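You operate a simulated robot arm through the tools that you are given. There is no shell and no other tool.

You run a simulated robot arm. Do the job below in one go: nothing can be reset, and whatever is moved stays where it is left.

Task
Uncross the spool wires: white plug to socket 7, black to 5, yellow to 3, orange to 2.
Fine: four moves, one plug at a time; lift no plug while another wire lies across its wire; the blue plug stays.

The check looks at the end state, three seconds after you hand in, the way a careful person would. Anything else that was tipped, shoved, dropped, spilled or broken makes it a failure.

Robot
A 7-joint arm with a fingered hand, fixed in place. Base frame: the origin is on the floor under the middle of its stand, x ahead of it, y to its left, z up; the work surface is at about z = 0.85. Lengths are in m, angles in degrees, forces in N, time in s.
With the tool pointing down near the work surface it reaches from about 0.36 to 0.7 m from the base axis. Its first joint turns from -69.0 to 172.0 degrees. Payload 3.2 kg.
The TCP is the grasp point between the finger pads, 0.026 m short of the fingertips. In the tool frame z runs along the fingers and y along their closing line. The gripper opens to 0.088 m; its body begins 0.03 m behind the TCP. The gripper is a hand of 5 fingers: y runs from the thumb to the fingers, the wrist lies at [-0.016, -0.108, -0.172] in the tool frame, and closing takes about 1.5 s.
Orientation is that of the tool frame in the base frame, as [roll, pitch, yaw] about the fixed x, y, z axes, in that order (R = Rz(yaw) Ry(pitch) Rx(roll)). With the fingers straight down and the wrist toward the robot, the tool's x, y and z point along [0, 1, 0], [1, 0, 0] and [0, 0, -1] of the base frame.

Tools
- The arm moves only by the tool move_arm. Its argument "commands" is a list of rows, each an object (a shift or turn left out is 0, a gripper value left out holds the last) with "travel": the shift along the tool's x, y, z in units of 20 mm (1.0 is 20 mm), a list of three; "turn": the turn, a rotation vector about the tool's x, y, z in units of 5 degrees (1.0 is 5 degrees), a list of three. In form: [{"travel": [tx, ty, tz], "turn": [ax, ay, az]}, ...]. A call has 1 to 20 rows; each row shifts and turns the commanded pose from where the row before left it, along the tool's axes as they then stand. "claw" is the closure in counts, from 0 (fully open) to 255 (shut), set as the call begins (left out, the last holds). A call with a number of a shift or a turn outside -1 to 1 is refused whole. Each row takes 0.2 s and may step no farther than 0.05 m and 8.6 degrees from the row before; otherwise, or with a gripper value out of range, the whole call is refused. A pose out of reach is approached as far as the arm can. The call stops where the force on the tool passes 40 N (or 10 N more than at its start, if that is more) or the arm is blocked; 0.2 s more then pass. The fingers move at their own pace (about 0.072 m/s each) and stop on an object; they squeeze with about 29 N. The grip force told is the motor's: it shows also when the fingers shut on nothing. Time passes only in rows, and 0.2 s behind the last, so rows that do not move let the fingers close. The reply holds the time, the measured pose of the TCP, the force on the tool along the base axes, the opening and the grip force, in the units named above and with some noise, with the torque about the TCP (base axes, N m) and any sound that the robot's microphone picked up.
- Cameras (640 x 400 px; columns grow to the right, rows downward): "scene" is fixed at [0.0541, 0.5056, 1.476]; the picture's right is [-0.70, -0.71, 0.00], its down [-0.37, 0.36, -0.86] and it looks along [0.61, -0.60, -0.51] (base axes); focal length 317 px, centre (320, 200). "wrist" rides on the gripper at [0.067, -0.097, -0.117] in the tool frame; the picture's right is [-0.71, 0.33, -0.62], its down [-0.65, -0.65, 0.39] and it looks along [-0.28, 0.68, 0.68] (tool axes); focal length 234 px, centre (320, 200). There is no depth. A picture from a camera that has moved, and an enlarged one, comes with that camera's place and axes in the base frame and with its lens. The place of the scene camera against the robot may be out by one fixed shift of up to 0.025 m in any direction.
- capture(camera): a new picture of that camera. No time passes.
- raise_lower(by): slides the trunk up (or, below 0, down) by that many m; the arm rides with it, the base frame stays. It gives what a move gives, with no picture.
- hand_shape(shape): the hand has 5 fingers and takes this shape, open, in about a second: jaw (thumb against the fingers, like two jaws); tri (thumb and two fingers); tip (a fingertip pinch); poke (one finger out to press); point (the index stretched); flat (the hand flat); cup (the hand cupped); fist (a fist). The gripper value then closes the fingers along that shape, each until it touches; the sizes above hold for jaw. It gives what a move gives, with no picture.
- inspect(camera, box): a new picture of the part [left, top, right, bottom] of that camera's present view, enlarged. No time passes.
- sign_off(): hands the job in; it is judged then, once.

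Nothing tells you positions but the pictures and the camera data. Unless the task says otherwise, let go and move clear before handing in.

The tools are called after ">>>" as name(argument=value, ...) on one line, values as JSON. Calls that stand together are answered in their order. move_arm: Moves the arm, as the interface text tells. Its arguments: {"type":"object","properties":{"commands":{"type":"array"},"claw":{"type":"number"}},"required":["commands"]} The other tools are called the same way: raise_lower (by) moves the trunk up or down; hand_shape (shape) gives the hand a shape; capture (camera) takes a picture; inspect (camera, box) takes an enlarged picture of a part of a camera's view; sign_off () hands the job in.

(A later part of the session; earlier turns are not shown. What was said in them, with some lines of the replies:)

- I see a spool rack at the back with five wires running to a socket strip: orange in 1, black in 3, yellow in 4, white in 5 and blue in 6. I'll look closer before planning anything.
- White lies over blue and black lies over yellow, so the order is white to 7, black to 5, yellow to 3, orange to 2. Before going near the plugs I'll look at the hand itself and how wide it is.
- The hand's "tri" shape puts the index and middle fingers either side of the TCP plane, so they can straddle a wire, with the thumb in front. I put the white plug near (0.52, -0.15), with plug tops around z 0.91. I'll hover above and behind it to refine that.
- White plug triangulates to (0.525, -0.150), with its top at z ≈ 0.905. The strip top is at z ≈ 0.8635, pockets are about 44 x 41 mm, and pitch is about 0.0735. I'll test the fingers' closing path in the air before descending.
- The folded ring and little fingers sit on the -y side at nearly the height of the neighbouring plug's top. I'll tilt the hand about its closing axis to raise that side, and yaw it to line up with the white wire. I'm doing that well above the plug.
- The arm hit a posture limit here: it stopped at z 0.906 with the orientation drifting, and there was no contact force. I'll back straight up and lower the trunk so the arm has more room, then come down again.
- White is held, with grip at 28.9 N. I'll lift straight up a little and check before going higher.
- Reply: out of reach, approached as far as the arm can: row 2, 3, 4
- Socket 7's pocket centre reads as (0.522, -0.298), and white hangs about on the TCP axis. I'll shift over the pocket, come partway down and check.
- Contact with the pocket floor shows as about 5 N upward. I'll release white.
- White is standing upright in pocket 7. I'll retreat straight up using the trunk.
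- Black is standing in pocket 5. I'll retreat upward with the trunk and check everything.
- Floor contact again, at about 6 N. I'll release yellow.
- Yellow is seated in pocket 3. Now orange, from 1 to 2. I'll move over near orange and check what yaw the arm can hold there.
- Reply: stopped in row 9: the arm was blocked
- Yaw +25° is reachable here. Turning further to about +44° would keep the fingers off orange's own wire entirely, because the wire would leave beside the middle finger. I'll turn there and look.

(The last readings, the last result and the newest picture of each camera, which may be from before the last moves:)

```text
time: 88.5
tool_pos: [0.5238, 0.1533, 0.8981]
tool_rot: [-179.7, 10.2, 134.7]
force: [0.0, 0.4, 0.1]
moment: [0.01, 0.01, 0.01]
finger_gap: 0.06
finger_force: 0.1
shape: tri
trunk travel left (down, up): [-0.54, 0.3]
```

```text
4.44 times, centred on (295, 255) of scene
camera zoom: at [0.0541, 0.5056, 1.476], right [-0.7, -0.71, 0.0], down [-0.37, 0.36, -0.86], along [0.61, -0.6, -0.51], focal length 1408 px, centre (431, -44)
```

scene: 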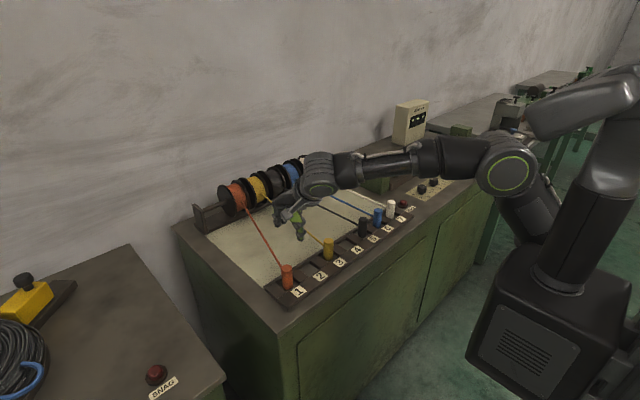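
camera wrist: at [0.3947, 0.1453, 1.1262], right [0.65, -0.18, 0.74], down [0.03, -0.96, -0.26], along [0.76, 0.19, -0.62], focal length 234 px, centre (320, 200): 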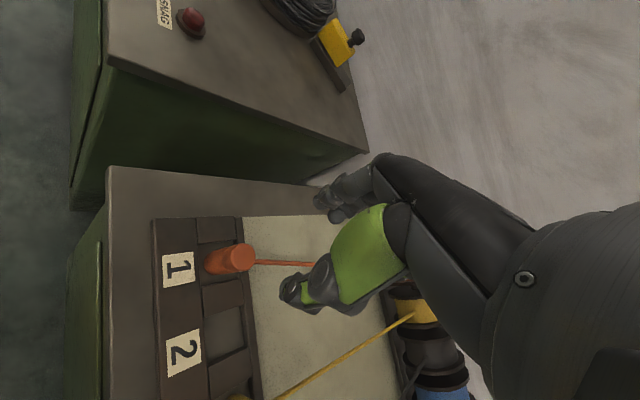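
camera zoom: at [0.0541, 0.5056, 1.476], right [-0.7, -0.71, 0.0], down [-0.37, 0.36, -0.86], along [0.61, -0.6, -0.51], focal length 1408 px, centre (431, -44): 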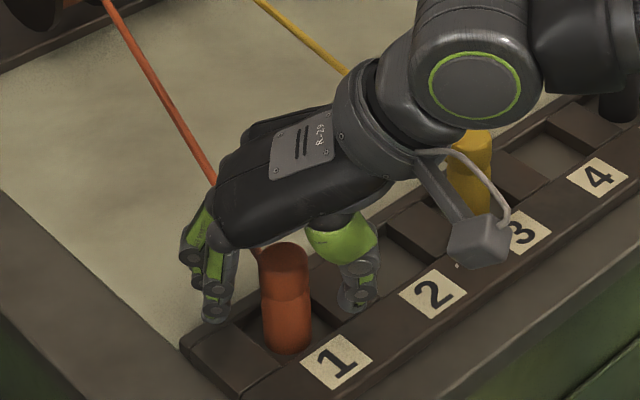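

>>> move_arm(commands=[{"travel": [0, 0, 0]}, {"travel": [0, 0, 0]}, {"travel": [0, 0, 0]}, {"travel": [0, 0, 0]}, {"travel": [0, 0, 0]}, {"travel": [0, 0, 0]}, {"travel": [0, 0, 0]}, {"travel": [0, 0, 0]}], claw=255)

>>> raise_lower(by=0.03)

>>> inspect(camera="wrist", box=[200, 150, 400, 310])

>>> inspect(camera="scene", box=[250, 210, 340, 300])

```text
time: 90.3
tool_pos: [0.5238, 0.1532, 0.8988]
tool_rot: [-179.8, 10.1, 134.7]
force: [0.0, 0.0, -0.2]
moment: [-0.01, 0.04, 0.02]
finger_gap: 0.0196
finger_force: 29.2
shape: tri
trunk travel left (down, up): [-0.54, 0.3]
```

```text
time: 91.1
tool_pos: [0.523, 0.1537, 0.9276]
tool_rot: [-179.8, 10.2, 134.6]
force: [-0.6, -0.7, -0.8]
moment: [-0.02, 0.0, -0.01]
finger_gap: 0.0198
finger_force: 28.8
shape: tri
trunk travel left (down, up): [-0.57, 0.27]
```

```text
2.50 times, centred on (300, 230) of wrist
camera zoom: at [0.3936, 0.1463, 1.032], right [0.65, -0.18, 0.74], down [0.03, -0.96, -0.26], along [0.76, 0.19, -0.62], focal length 585 px, centre (370, 125)
```

zoom: 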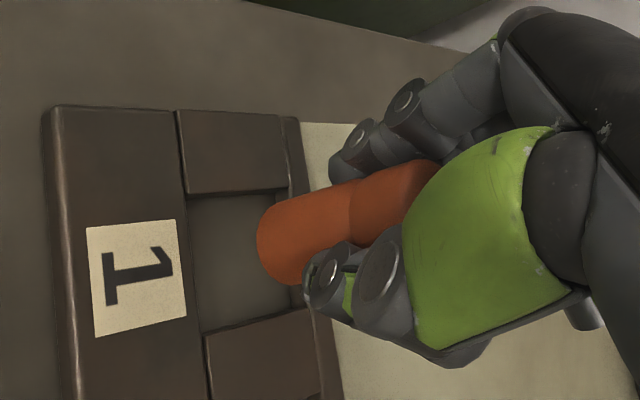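

```text
4.44 times, centred on (295, 255) of scene
camera zoom: at [0.0541, 0.5056, 1.476], right [-0.7, -0.71, 0.0], down [-0.37, 0.36, -0.86], along [0.61, -0.6, -0.51], focal length 1408 px, centre (431, -44)
```

zoom: 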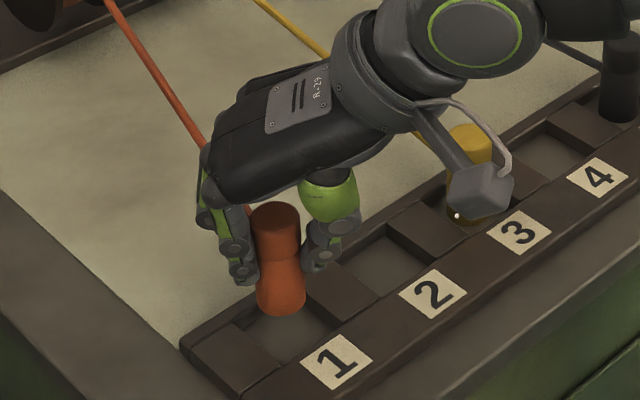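

>>> raise_lower(by=0.05)

>>> move_arm(commands=[{"turn": [-0.177, 0, -0.984]}, {"turn": [-0.177, 0, -0.984]}, {"travel": [0, 0, 0]}, {"travel": [0, 0, 0]}])

>>> move_arm(commands=[{"travel": [-0.509, -0.816, 0.091]}, {"travel": [-0.509, -0.816, 0.091]}, {"travel": [-0.509, -0.816, 0.091]}, {"travel": [-0.509, -0.816, 0.091]}, {"travel": [0, 0, 0]}, {"travel": [0, 0, 0]}])

>>> capture(camera="wrist")

>>> inspect(camera="scene", box=[260, 190, 370, 300])

```text
time: 92.0
tool_pos: [0.5224, 0.1528, 0.978]
tool_rot: [-179.7, 10.2, 134.7]
force: [-0.1, 0.0, -1.4]
moment: [0.02, 0.05, 0.01]
finger_gap: 0.0196
finger_force: 28.9
shape: tri
trunk travel left (down, up): [-0.62, 0.22]
```

```text
time: 93.0
tool_pos: [0.5237, 0.1521, 0.9784]
tool_rot: [-179.7, 10.2, 144.7]
force: [0.7, 0.0, -2.0]
moment: [0.01, -0.01, -0.02]
finger_gap: 0.0195
finger_force: 29.1
shape: tri
trunk travel left (down, up): [-0.62, 0.22]
```

```text
time: 94.4
tool_pos: [0.5212, 0.0763, 0.9792]
tool_rot: [-179.7, 10.1, 144.6]
force: [0.5, 0.0, -2.1]
moment: [0.01, 0.0, 0.01]
finger_gap: 0.0196
finger_force: 28.6
shape: tri
trunk travel left (down, up): [-0.62, 0.22]
```

```text
taken
camera wrist: at [0.3939, 0.0463, 1.0831], right [0.67, -0.07, 0.74], down [0.2, -0.94, -0.26], along [0.71, 0.32, -0.62], focal length 234 px, centre (320, 200)
```

wrist: 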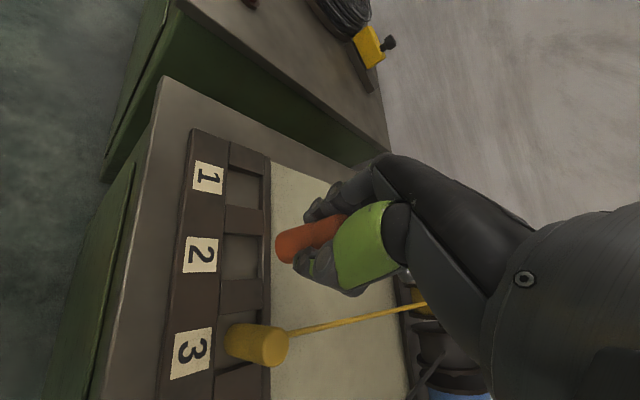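

```text
3.64 times, centred on (315, 245) of scene
camera zoom: at [0.0541, 0.5056, 1.476], right [-0.7, -0.71, 0.0], down [-0.37, 0.36, -0.86], along [0.61, -0.6, -0.51], focal length 1152 px, centre (338, 36)
```

zoom: 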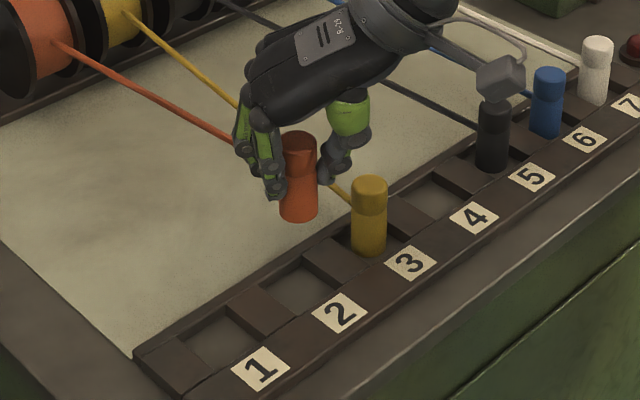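

>>> raise_lower(by=-0.045)

>>> inspect(camera="wrist", box=[180, 170, 380, 330])

>>> inspect(camera="scene", box=[270, 200, 360, 290])

```text
time: 95.3
tool_pos: [0.5213, 0.0763, 0.9357]
tool_rot: [-179.7, 10.2, 144.6]
force: [-0.4, 0.3, -0.7]
moment: [-0.01, 0.02, 0.01]
finger_gap: 0.0197
finger_force: 28.8
shape: tri
trunk travel left (down, up): [-0.575, 0.265]
```

```text
2.50 times, centred on (280, 250) of wrist
camera zoom: at [0.3938, 0.0467, 1.038], right [0.67, -0.07, 0.74], down [0.2, -0.94, -0.26], along [0.71, 0.32, -0.62], focal length 585 px, centre (420, 75)
```

zoom: 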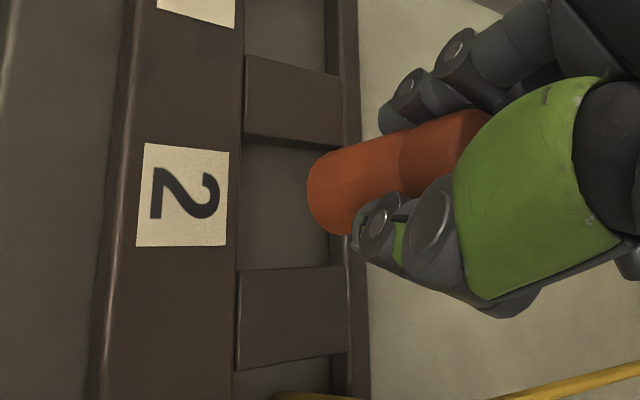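

```text
4.44 times, centred on (315, 245) of scene
camera zoom: at [0.0541, 0.5056, 1.476], right [-0.7, -0.71, 0.0], down [-0.37, 0.36, -0.86], along [0.61, -0.6, -0.51], focal length 1408 px, centre (342, 0)
```

zoom: 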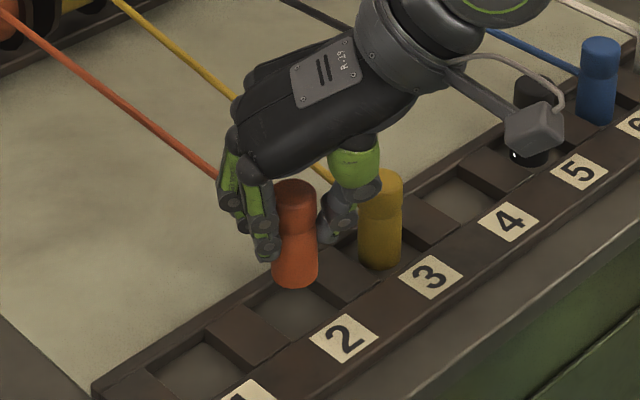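

>>> raise_lower(by=-0.029)

>>> inspect(camera="wrist", box=[180, 170, 380, 330])

>>> inspect(camera="scene", box=[270, 200, 360, 290])

```text
time: 96.0
tool_pos: [0.5212, 0.0752, 0.904]
tool_rot: [-179.7, 10.2, 144.7]
force: [-0.3, 0.5, -0.4]
moment: [-0.01, -0.04, -0.01]
finger_gap: 0.0195
finger_force: 29.0
shape: tri
trunk travel left (down, up): [-0.546, 0.294]
```

```text
2.50 times, centred on (280, 250) of wrist
camera zoom: at [0.3938, 0.0467, 1.009], right [0.67, -0.07, 0.74], down [0.2, -0.94, -0.26], along [0.71, 0.32, -0.62], focal length 585 px, centre (420, 75)
```

zoom: 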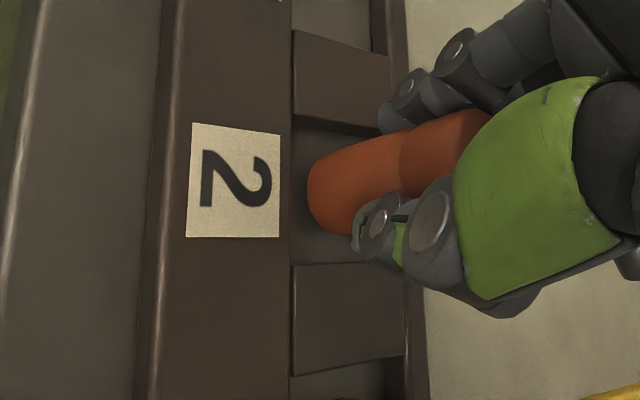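

```text
4.44 times, centred on (315, 245) of scene
camera zoom: at [0.0541, 0.5056, 1.476], right [-0.7, -0.71, 0.0], down [-0.37, 0.36, -0.86], along [0.61, -0.6, -0.51], focal length 1408 px, centre (342, 0)
```

zoom: 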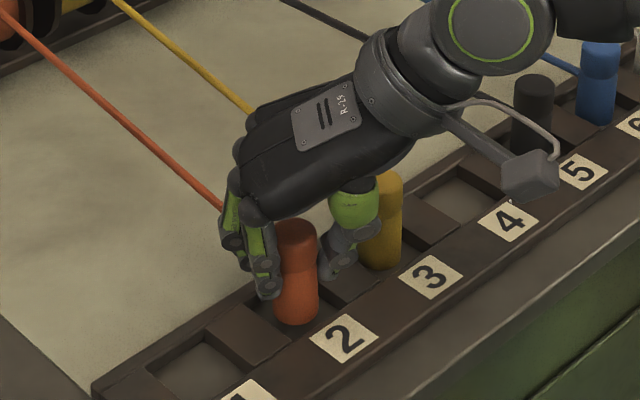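

>>> raise_lower(by=-0.005)

>>> move_arm(commands=[{"travel": [0.0087, 0, 0.049]}, {"travel": [0, 0, 0]}])

>>> move_arm(commands=[{"travel": [0.0087, 0, 0.049]}, {"travel": [0, 0, 0]}])

```text
time: 96.5
tool_pos: [0.5201, 0.0762, 0.9002]
tool_rot: [-179.6, 10.2, 144.5]
force: [0.1, -0.3, -0.8]
moment: [0.01, -0.02, 0.03]
finger_gap: 0.0195
finger_force: 29.0
shape: tri
trunk travel left (down, up): [-0.541, 0.299]
```

```text
time: 97.1
tool_pos: [0.5208, 0.0758, 0.8996]
tool_rot: [-179.7, 10.2, 144.5]
force: [0.5, -0.5, -0.6]
moment: [-0.01, 0.02, 0.04]
finger_gap: 0.0197
finger_force: 28.7
shape: tri
trunk travel left (down, up): [-0.541, 0.299]
```

```text
time: 97.7
tool_pos: [0.5216, 0.0772, 0.898]
tool_rot: [-179.6, 10.1, 144.7]
force: [0.3, -0.1, 1.9]
moment: [-0.02, -0.03, -0.04]
finger_gap: 0.0195
finger_force: 28.9
shape: tri
trunk travel left (down, up): [-0.541, 0.299]
```

>>> move_arm(commands=[{"travel": [0.006, 0, 0.034]}, {"travel": [0, 0, 0]}])

```text
time: 98.3
tool_pos: [0.5215, 0.0754, 0.8977]
tool_rot: [-179.7, 10.1, 144.6]
force: [1.1, 0.5, 4.2]
moment: [0.03, 0.02, -0.02]
finger_gap: 0.0197
finger_force: 29.0
shape: tri
trunk travel left (down, up): [-0.541, 0.299]
```

Orange is touching the pocket floor at about 4 N. I'll release with a modest opening and look.

>>> move_arm(commands=[{"travel": [0, 0, 0]}, {"travel": [0, 0, 0]}, {"travel": [0, 0, 0]}, {"travel": [0, 0, 0]}, {"travel": [0, 0, 0]}], claw=100)

>>> inspect(camera="scene", box=[270, 200, 360, 290])

>>> inspect(camera="wrist", box=[180, 170, 380, 330])

```text
time: 99.5
tool_pos: [0.5212, 0.0772, 0.8974]
tool_rot: [-179.7, 10.2, 144.6]
force: [0.6, 0.0, -0.7]
moment: [0.02, 0.01, 0.01]
finger_gap: 0.053
finger_force: 0.1
shape: tri
trunk travel left (down, up): [-0.541, 0.299]
```

```text
4.44 times, centred on (315, 245) of scene
camera zoom: at [0.0541, 0.5056, 1.476], right [-0.7, -0.71, 0.0], down [-0.37, 0.36, -0.86], along [0.61, -0.6, -0.51], focal length 1408 px, centre (342, 0)
```

zoom: 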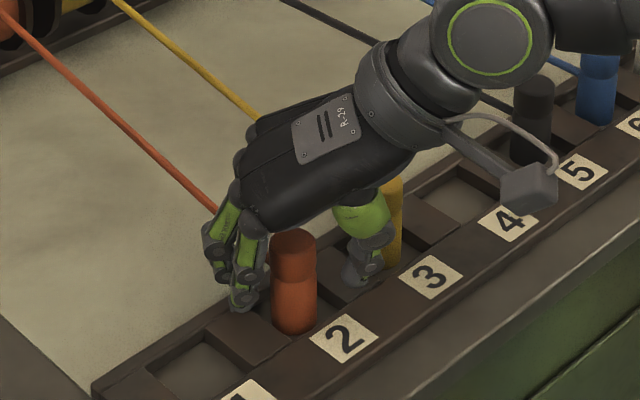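

```text
2.50 times, centred on (280, 250) of wrist
camera zoom: at [0.3939, 0.0467, 1.0006], right [0.67, -0.07, 0.74], down [0.2, -0.94, -0.26], along [0.71, 0.32, -0.62], focal length 585 px, centre (420, 75)
```

zoom: 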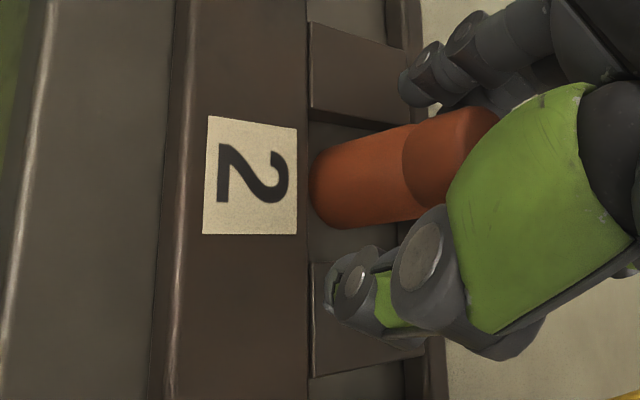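

>>> raise_lower(by=0.12)

>>> capture(camera="scene")

>>> inspect(camera="scene", box=[240, 160, 420, 310])

>>> capture(camera="wrist")

```text
time: 101.0
tool_pos: [0.521, 0.0753, 1.0167]
tool_rot: [-179.7, 10.2, 144.6]
force: [-0.7, 0.4, 0.2]
moment: [0.0, 0.0, 0.01]
finger_gap: 0.0528
finger_force: 0.1
shape: tri
trunk travel left (down, up): [-0.661, 0.179]
```

```text
taken
```

scene: 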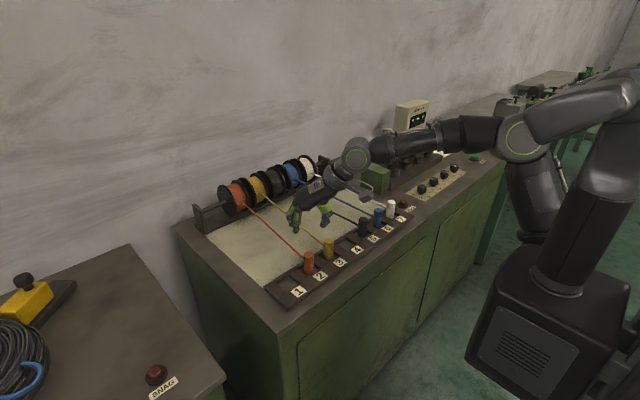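

```text
2.67 times, centred on (330, 235) of scene
camera zoom: at [0.0541, 0.5056, 1.476], right [-0.7, -0.71, 0.0], down [-0.37, 0.36, -0.86], along [0.61, -0.6, -0.51], focal length 845 px, centre (293, 107)
```

zoom: 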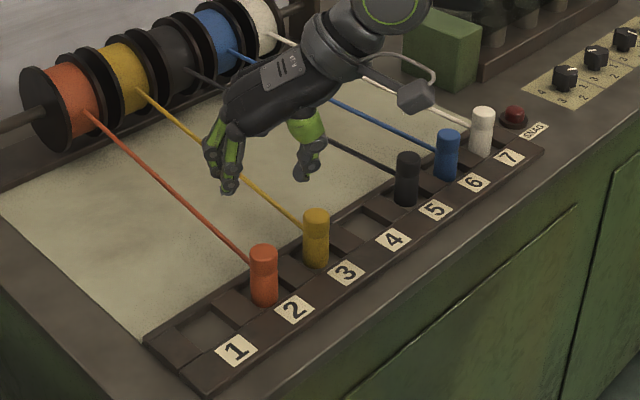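

```text
taken
camera wrist: at [0.394, 0.0466, 1.1205], right [0.67, -0.07, 0.74], down [0.2, -0.94, -0.26], along [0.71, 0.32, -0.62], focal length 234 px, centre (320, 200)
```

wrist: 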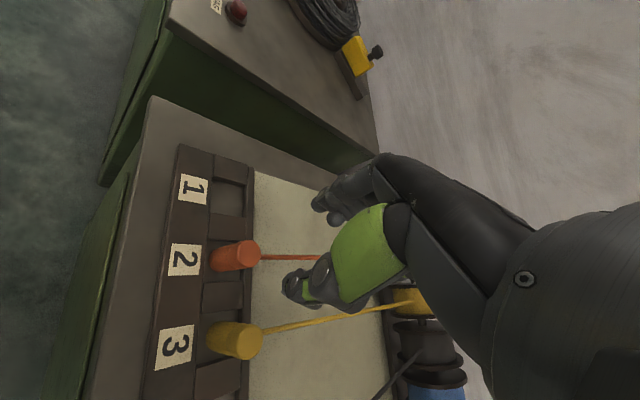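

All four moves are done. I'll raise up and swing the hand clear, then run a final inspection.

>>> raise_lower(by=0.1)

>>> move_arm(commands=[{"turn": [0.177, 0, 0.984]}, {"turn": [0.177, 0, 0.984]}, {"turn": [0.177, 0, 0.984]}, {"turn": [0.177, 0, 0.984]}, {"turn": [0.177, 0, 0.984]}, {"turn": [0.177, 0, 0.984]}, {"turn": [0, 1, 0]}, {"turn": [0, 1, 0]}, {"travel": [0, 0, 0]}])

```text
time: 102.4
tool_pos: [0.5224, 0.076, 1.116]
tool_rot: [-179.7, 10.2, 144.7]
force: [-1.2, -0.3, 0.6]
moment: [-0.01, -0.01, -0.01]
finger_gap: 0.053
finger_force: 0.0
shape: tri
trunk travel left (down, up): [-0.761, 0.079]
```

```text
time: 104.4
tool_pos: [0.5206, 0.0765, 1.1164]
tool_rot: [-179.6, 0.2, 114.6]
force: [0.1, -0.1, 1.0]
moment: [-0.01, -0.03, 0.0]
finger_gap: 0.0532
finger_force: 0.1
shape: tri
trunk travel left (down, up): [-0.761, 0.079]
```

>>> move_arm(commands=[{"travel": [-0.909, -0.416, 0], "turn": [0, 0, 0]}, {"travel": [-0.909, -0.416, 0]}, {"travel": [-0.909, -0.416, 0]}, {"travel": [0, 0, 0], "turn": [0, 0, 1]}, {"travel": [0, 0, 0], "turn": [0, 0, 1]}, {"travel": [0, 0, 0], "turn": [0, 0, 1]}, {"travel": [0, 0, 0], "turn": [0, 0, 1]}, {"travel": [0, 0, 0], "turn": [0, 0, 0.9]}, {"travel": [-1, -0.4, 0]}, {"travel": [-1, -0.4, 0]}, {"travel": [-1, -0.4, 0]}, {"travel": [-1, -0.4, 0]}, {"travel": [-1, -0.4, 0]}, {"travel": [-1, -0.4, 0]}, {"travel": [-1, -0.4, 0]}, {"travel": [-1, -0.4, 0]}, {"travel": [-1, -0.4, 0]}, {"travel": [0, 0, 0]}])

>>> capture(camera="scene")

>>> capture(camera="wrist")

>>> inspect(camera="scene", box=[260, 180, 420, 310])

```text
time: 108.2
tool_pos: [0.4496, -0.1635, 1.119]
tool_rot: [-179.9, 0.6, 90.1]
force: [0.1, -0.2, 0.1]
moment: [0.01, 0.0, -0.01]
finger_gap: 0.0532
finger_force: 0.0
shape: tri
trunk travel left (down, up): [-0.761, 0.079]
```

```text
taken
```

scene: 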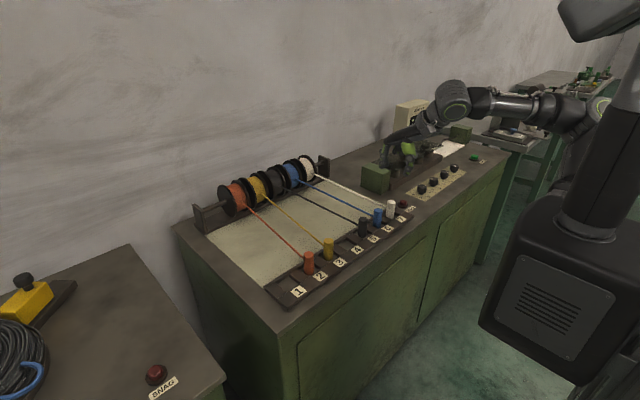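

```text
taken
camera wrist: at [0.3513, -0.0964, 1.2358], right [0.33, -0.7, 0.63], down [-0.65, -0.65, -0.38], along [0.68, -0.28, -0.68], focal length 234 px, centre (320, 200)
```

wrist: 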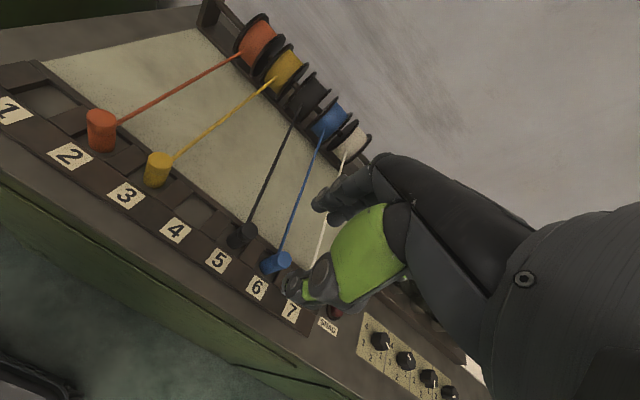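

```text
3.08 times, centred on (340, 245) of scene
camera zoom: at [0.0541, 0.5056, 1.476], right [-0.7, -0.71, 0.0], down [-0.37, 0.36, -0.86], along [0.61, -0.6, -0.51], focal length 975 px, centre (258, 62)
```

zoom: 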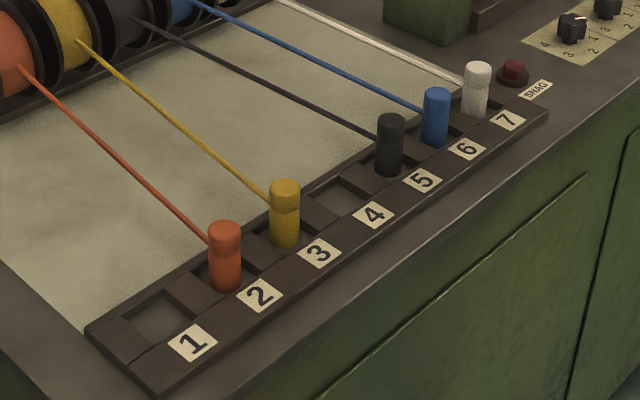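

>>> inspect(camera="scene", box=[285, 225, 355, 295])

>>> inspect(camera="scene", box=[345, 185, 425, 255])

>>> inspect(camera="wrist", box=[60, 80, 320, 300])

```text
5.71 times, centred on (320, 260) of scene
camera zoom: at [0.0541, 0.5056, 1.476], right [-0.7, -0.71, 0.0], down [-0.37, 0.36, -0.86], along [0.61, -0.6, -0.51], focal length 1811 px, centre (320, -143)
```

zoom: 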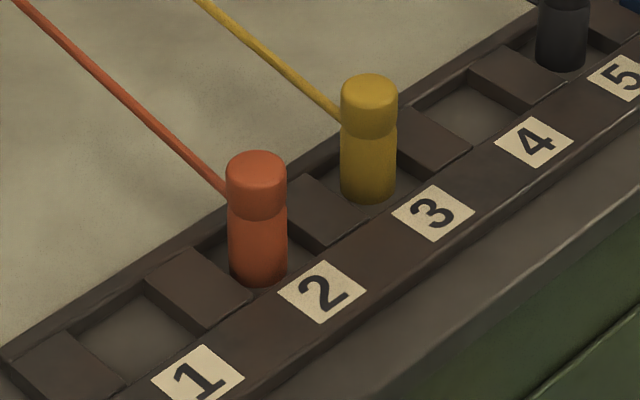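

```text
5.71 times, centred on (385, 220) of scene
camera zoom: at [0.0541, 0.5056, 1.476], right [-0.7, -0.71, 0.0], down [-0.37, 0.36, -0.86], along [0.61, -0.6, -0.51], focal length 1811 px, centre (-51, 86)
```

zoom: 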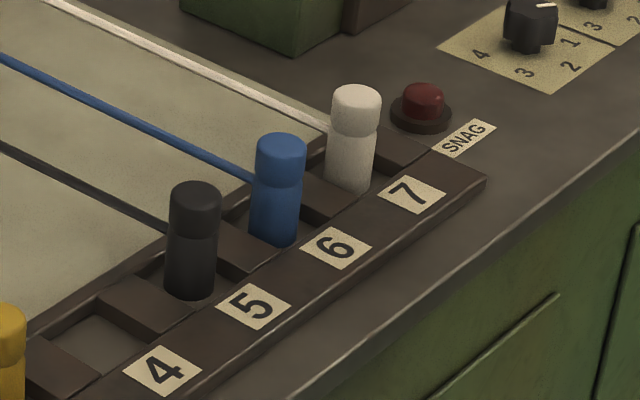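

```text
1.82 times, centred on (190, 190) of wrist
camera zoom: at [0.3513, -0.0964, 1.2358], right [0.33, -0.7, 0.63], down [-0.65, -0.65, -0.38], along [0.68, -0.28, -0.68], focal length 426 px, centre (556, 218)
```

zoom: 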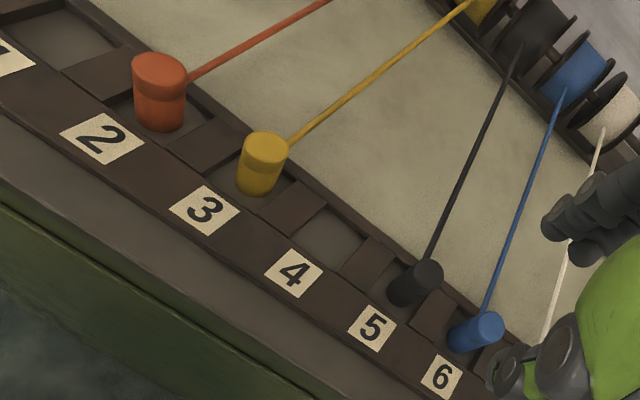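

Every plug stands upright in its pocket: orange in 2, yellow in 3, black in 5, blue untouched in 6 and white in 7. No wires cross, nothing else has moved, and the hand is clear, so I'm handing in.

>>> sign_off()

```text
The job is handed in.
```

The wires are uncrossed and I've handed the job in. In the last pictures all the plugs stand upright in their sockets: white in 7, black in 5, yellow in 3 and orange in 2. Blue stayed in 6.

I made the four moves in that order, one plug at a time. White and black lay on top of the wires they crossed, so no plug was lifted while another wire lay across its own.

Nothing else looked tipped or shifted in those pictures. The hand is raised and clear of the plugs. I haven't seen the result of the check.
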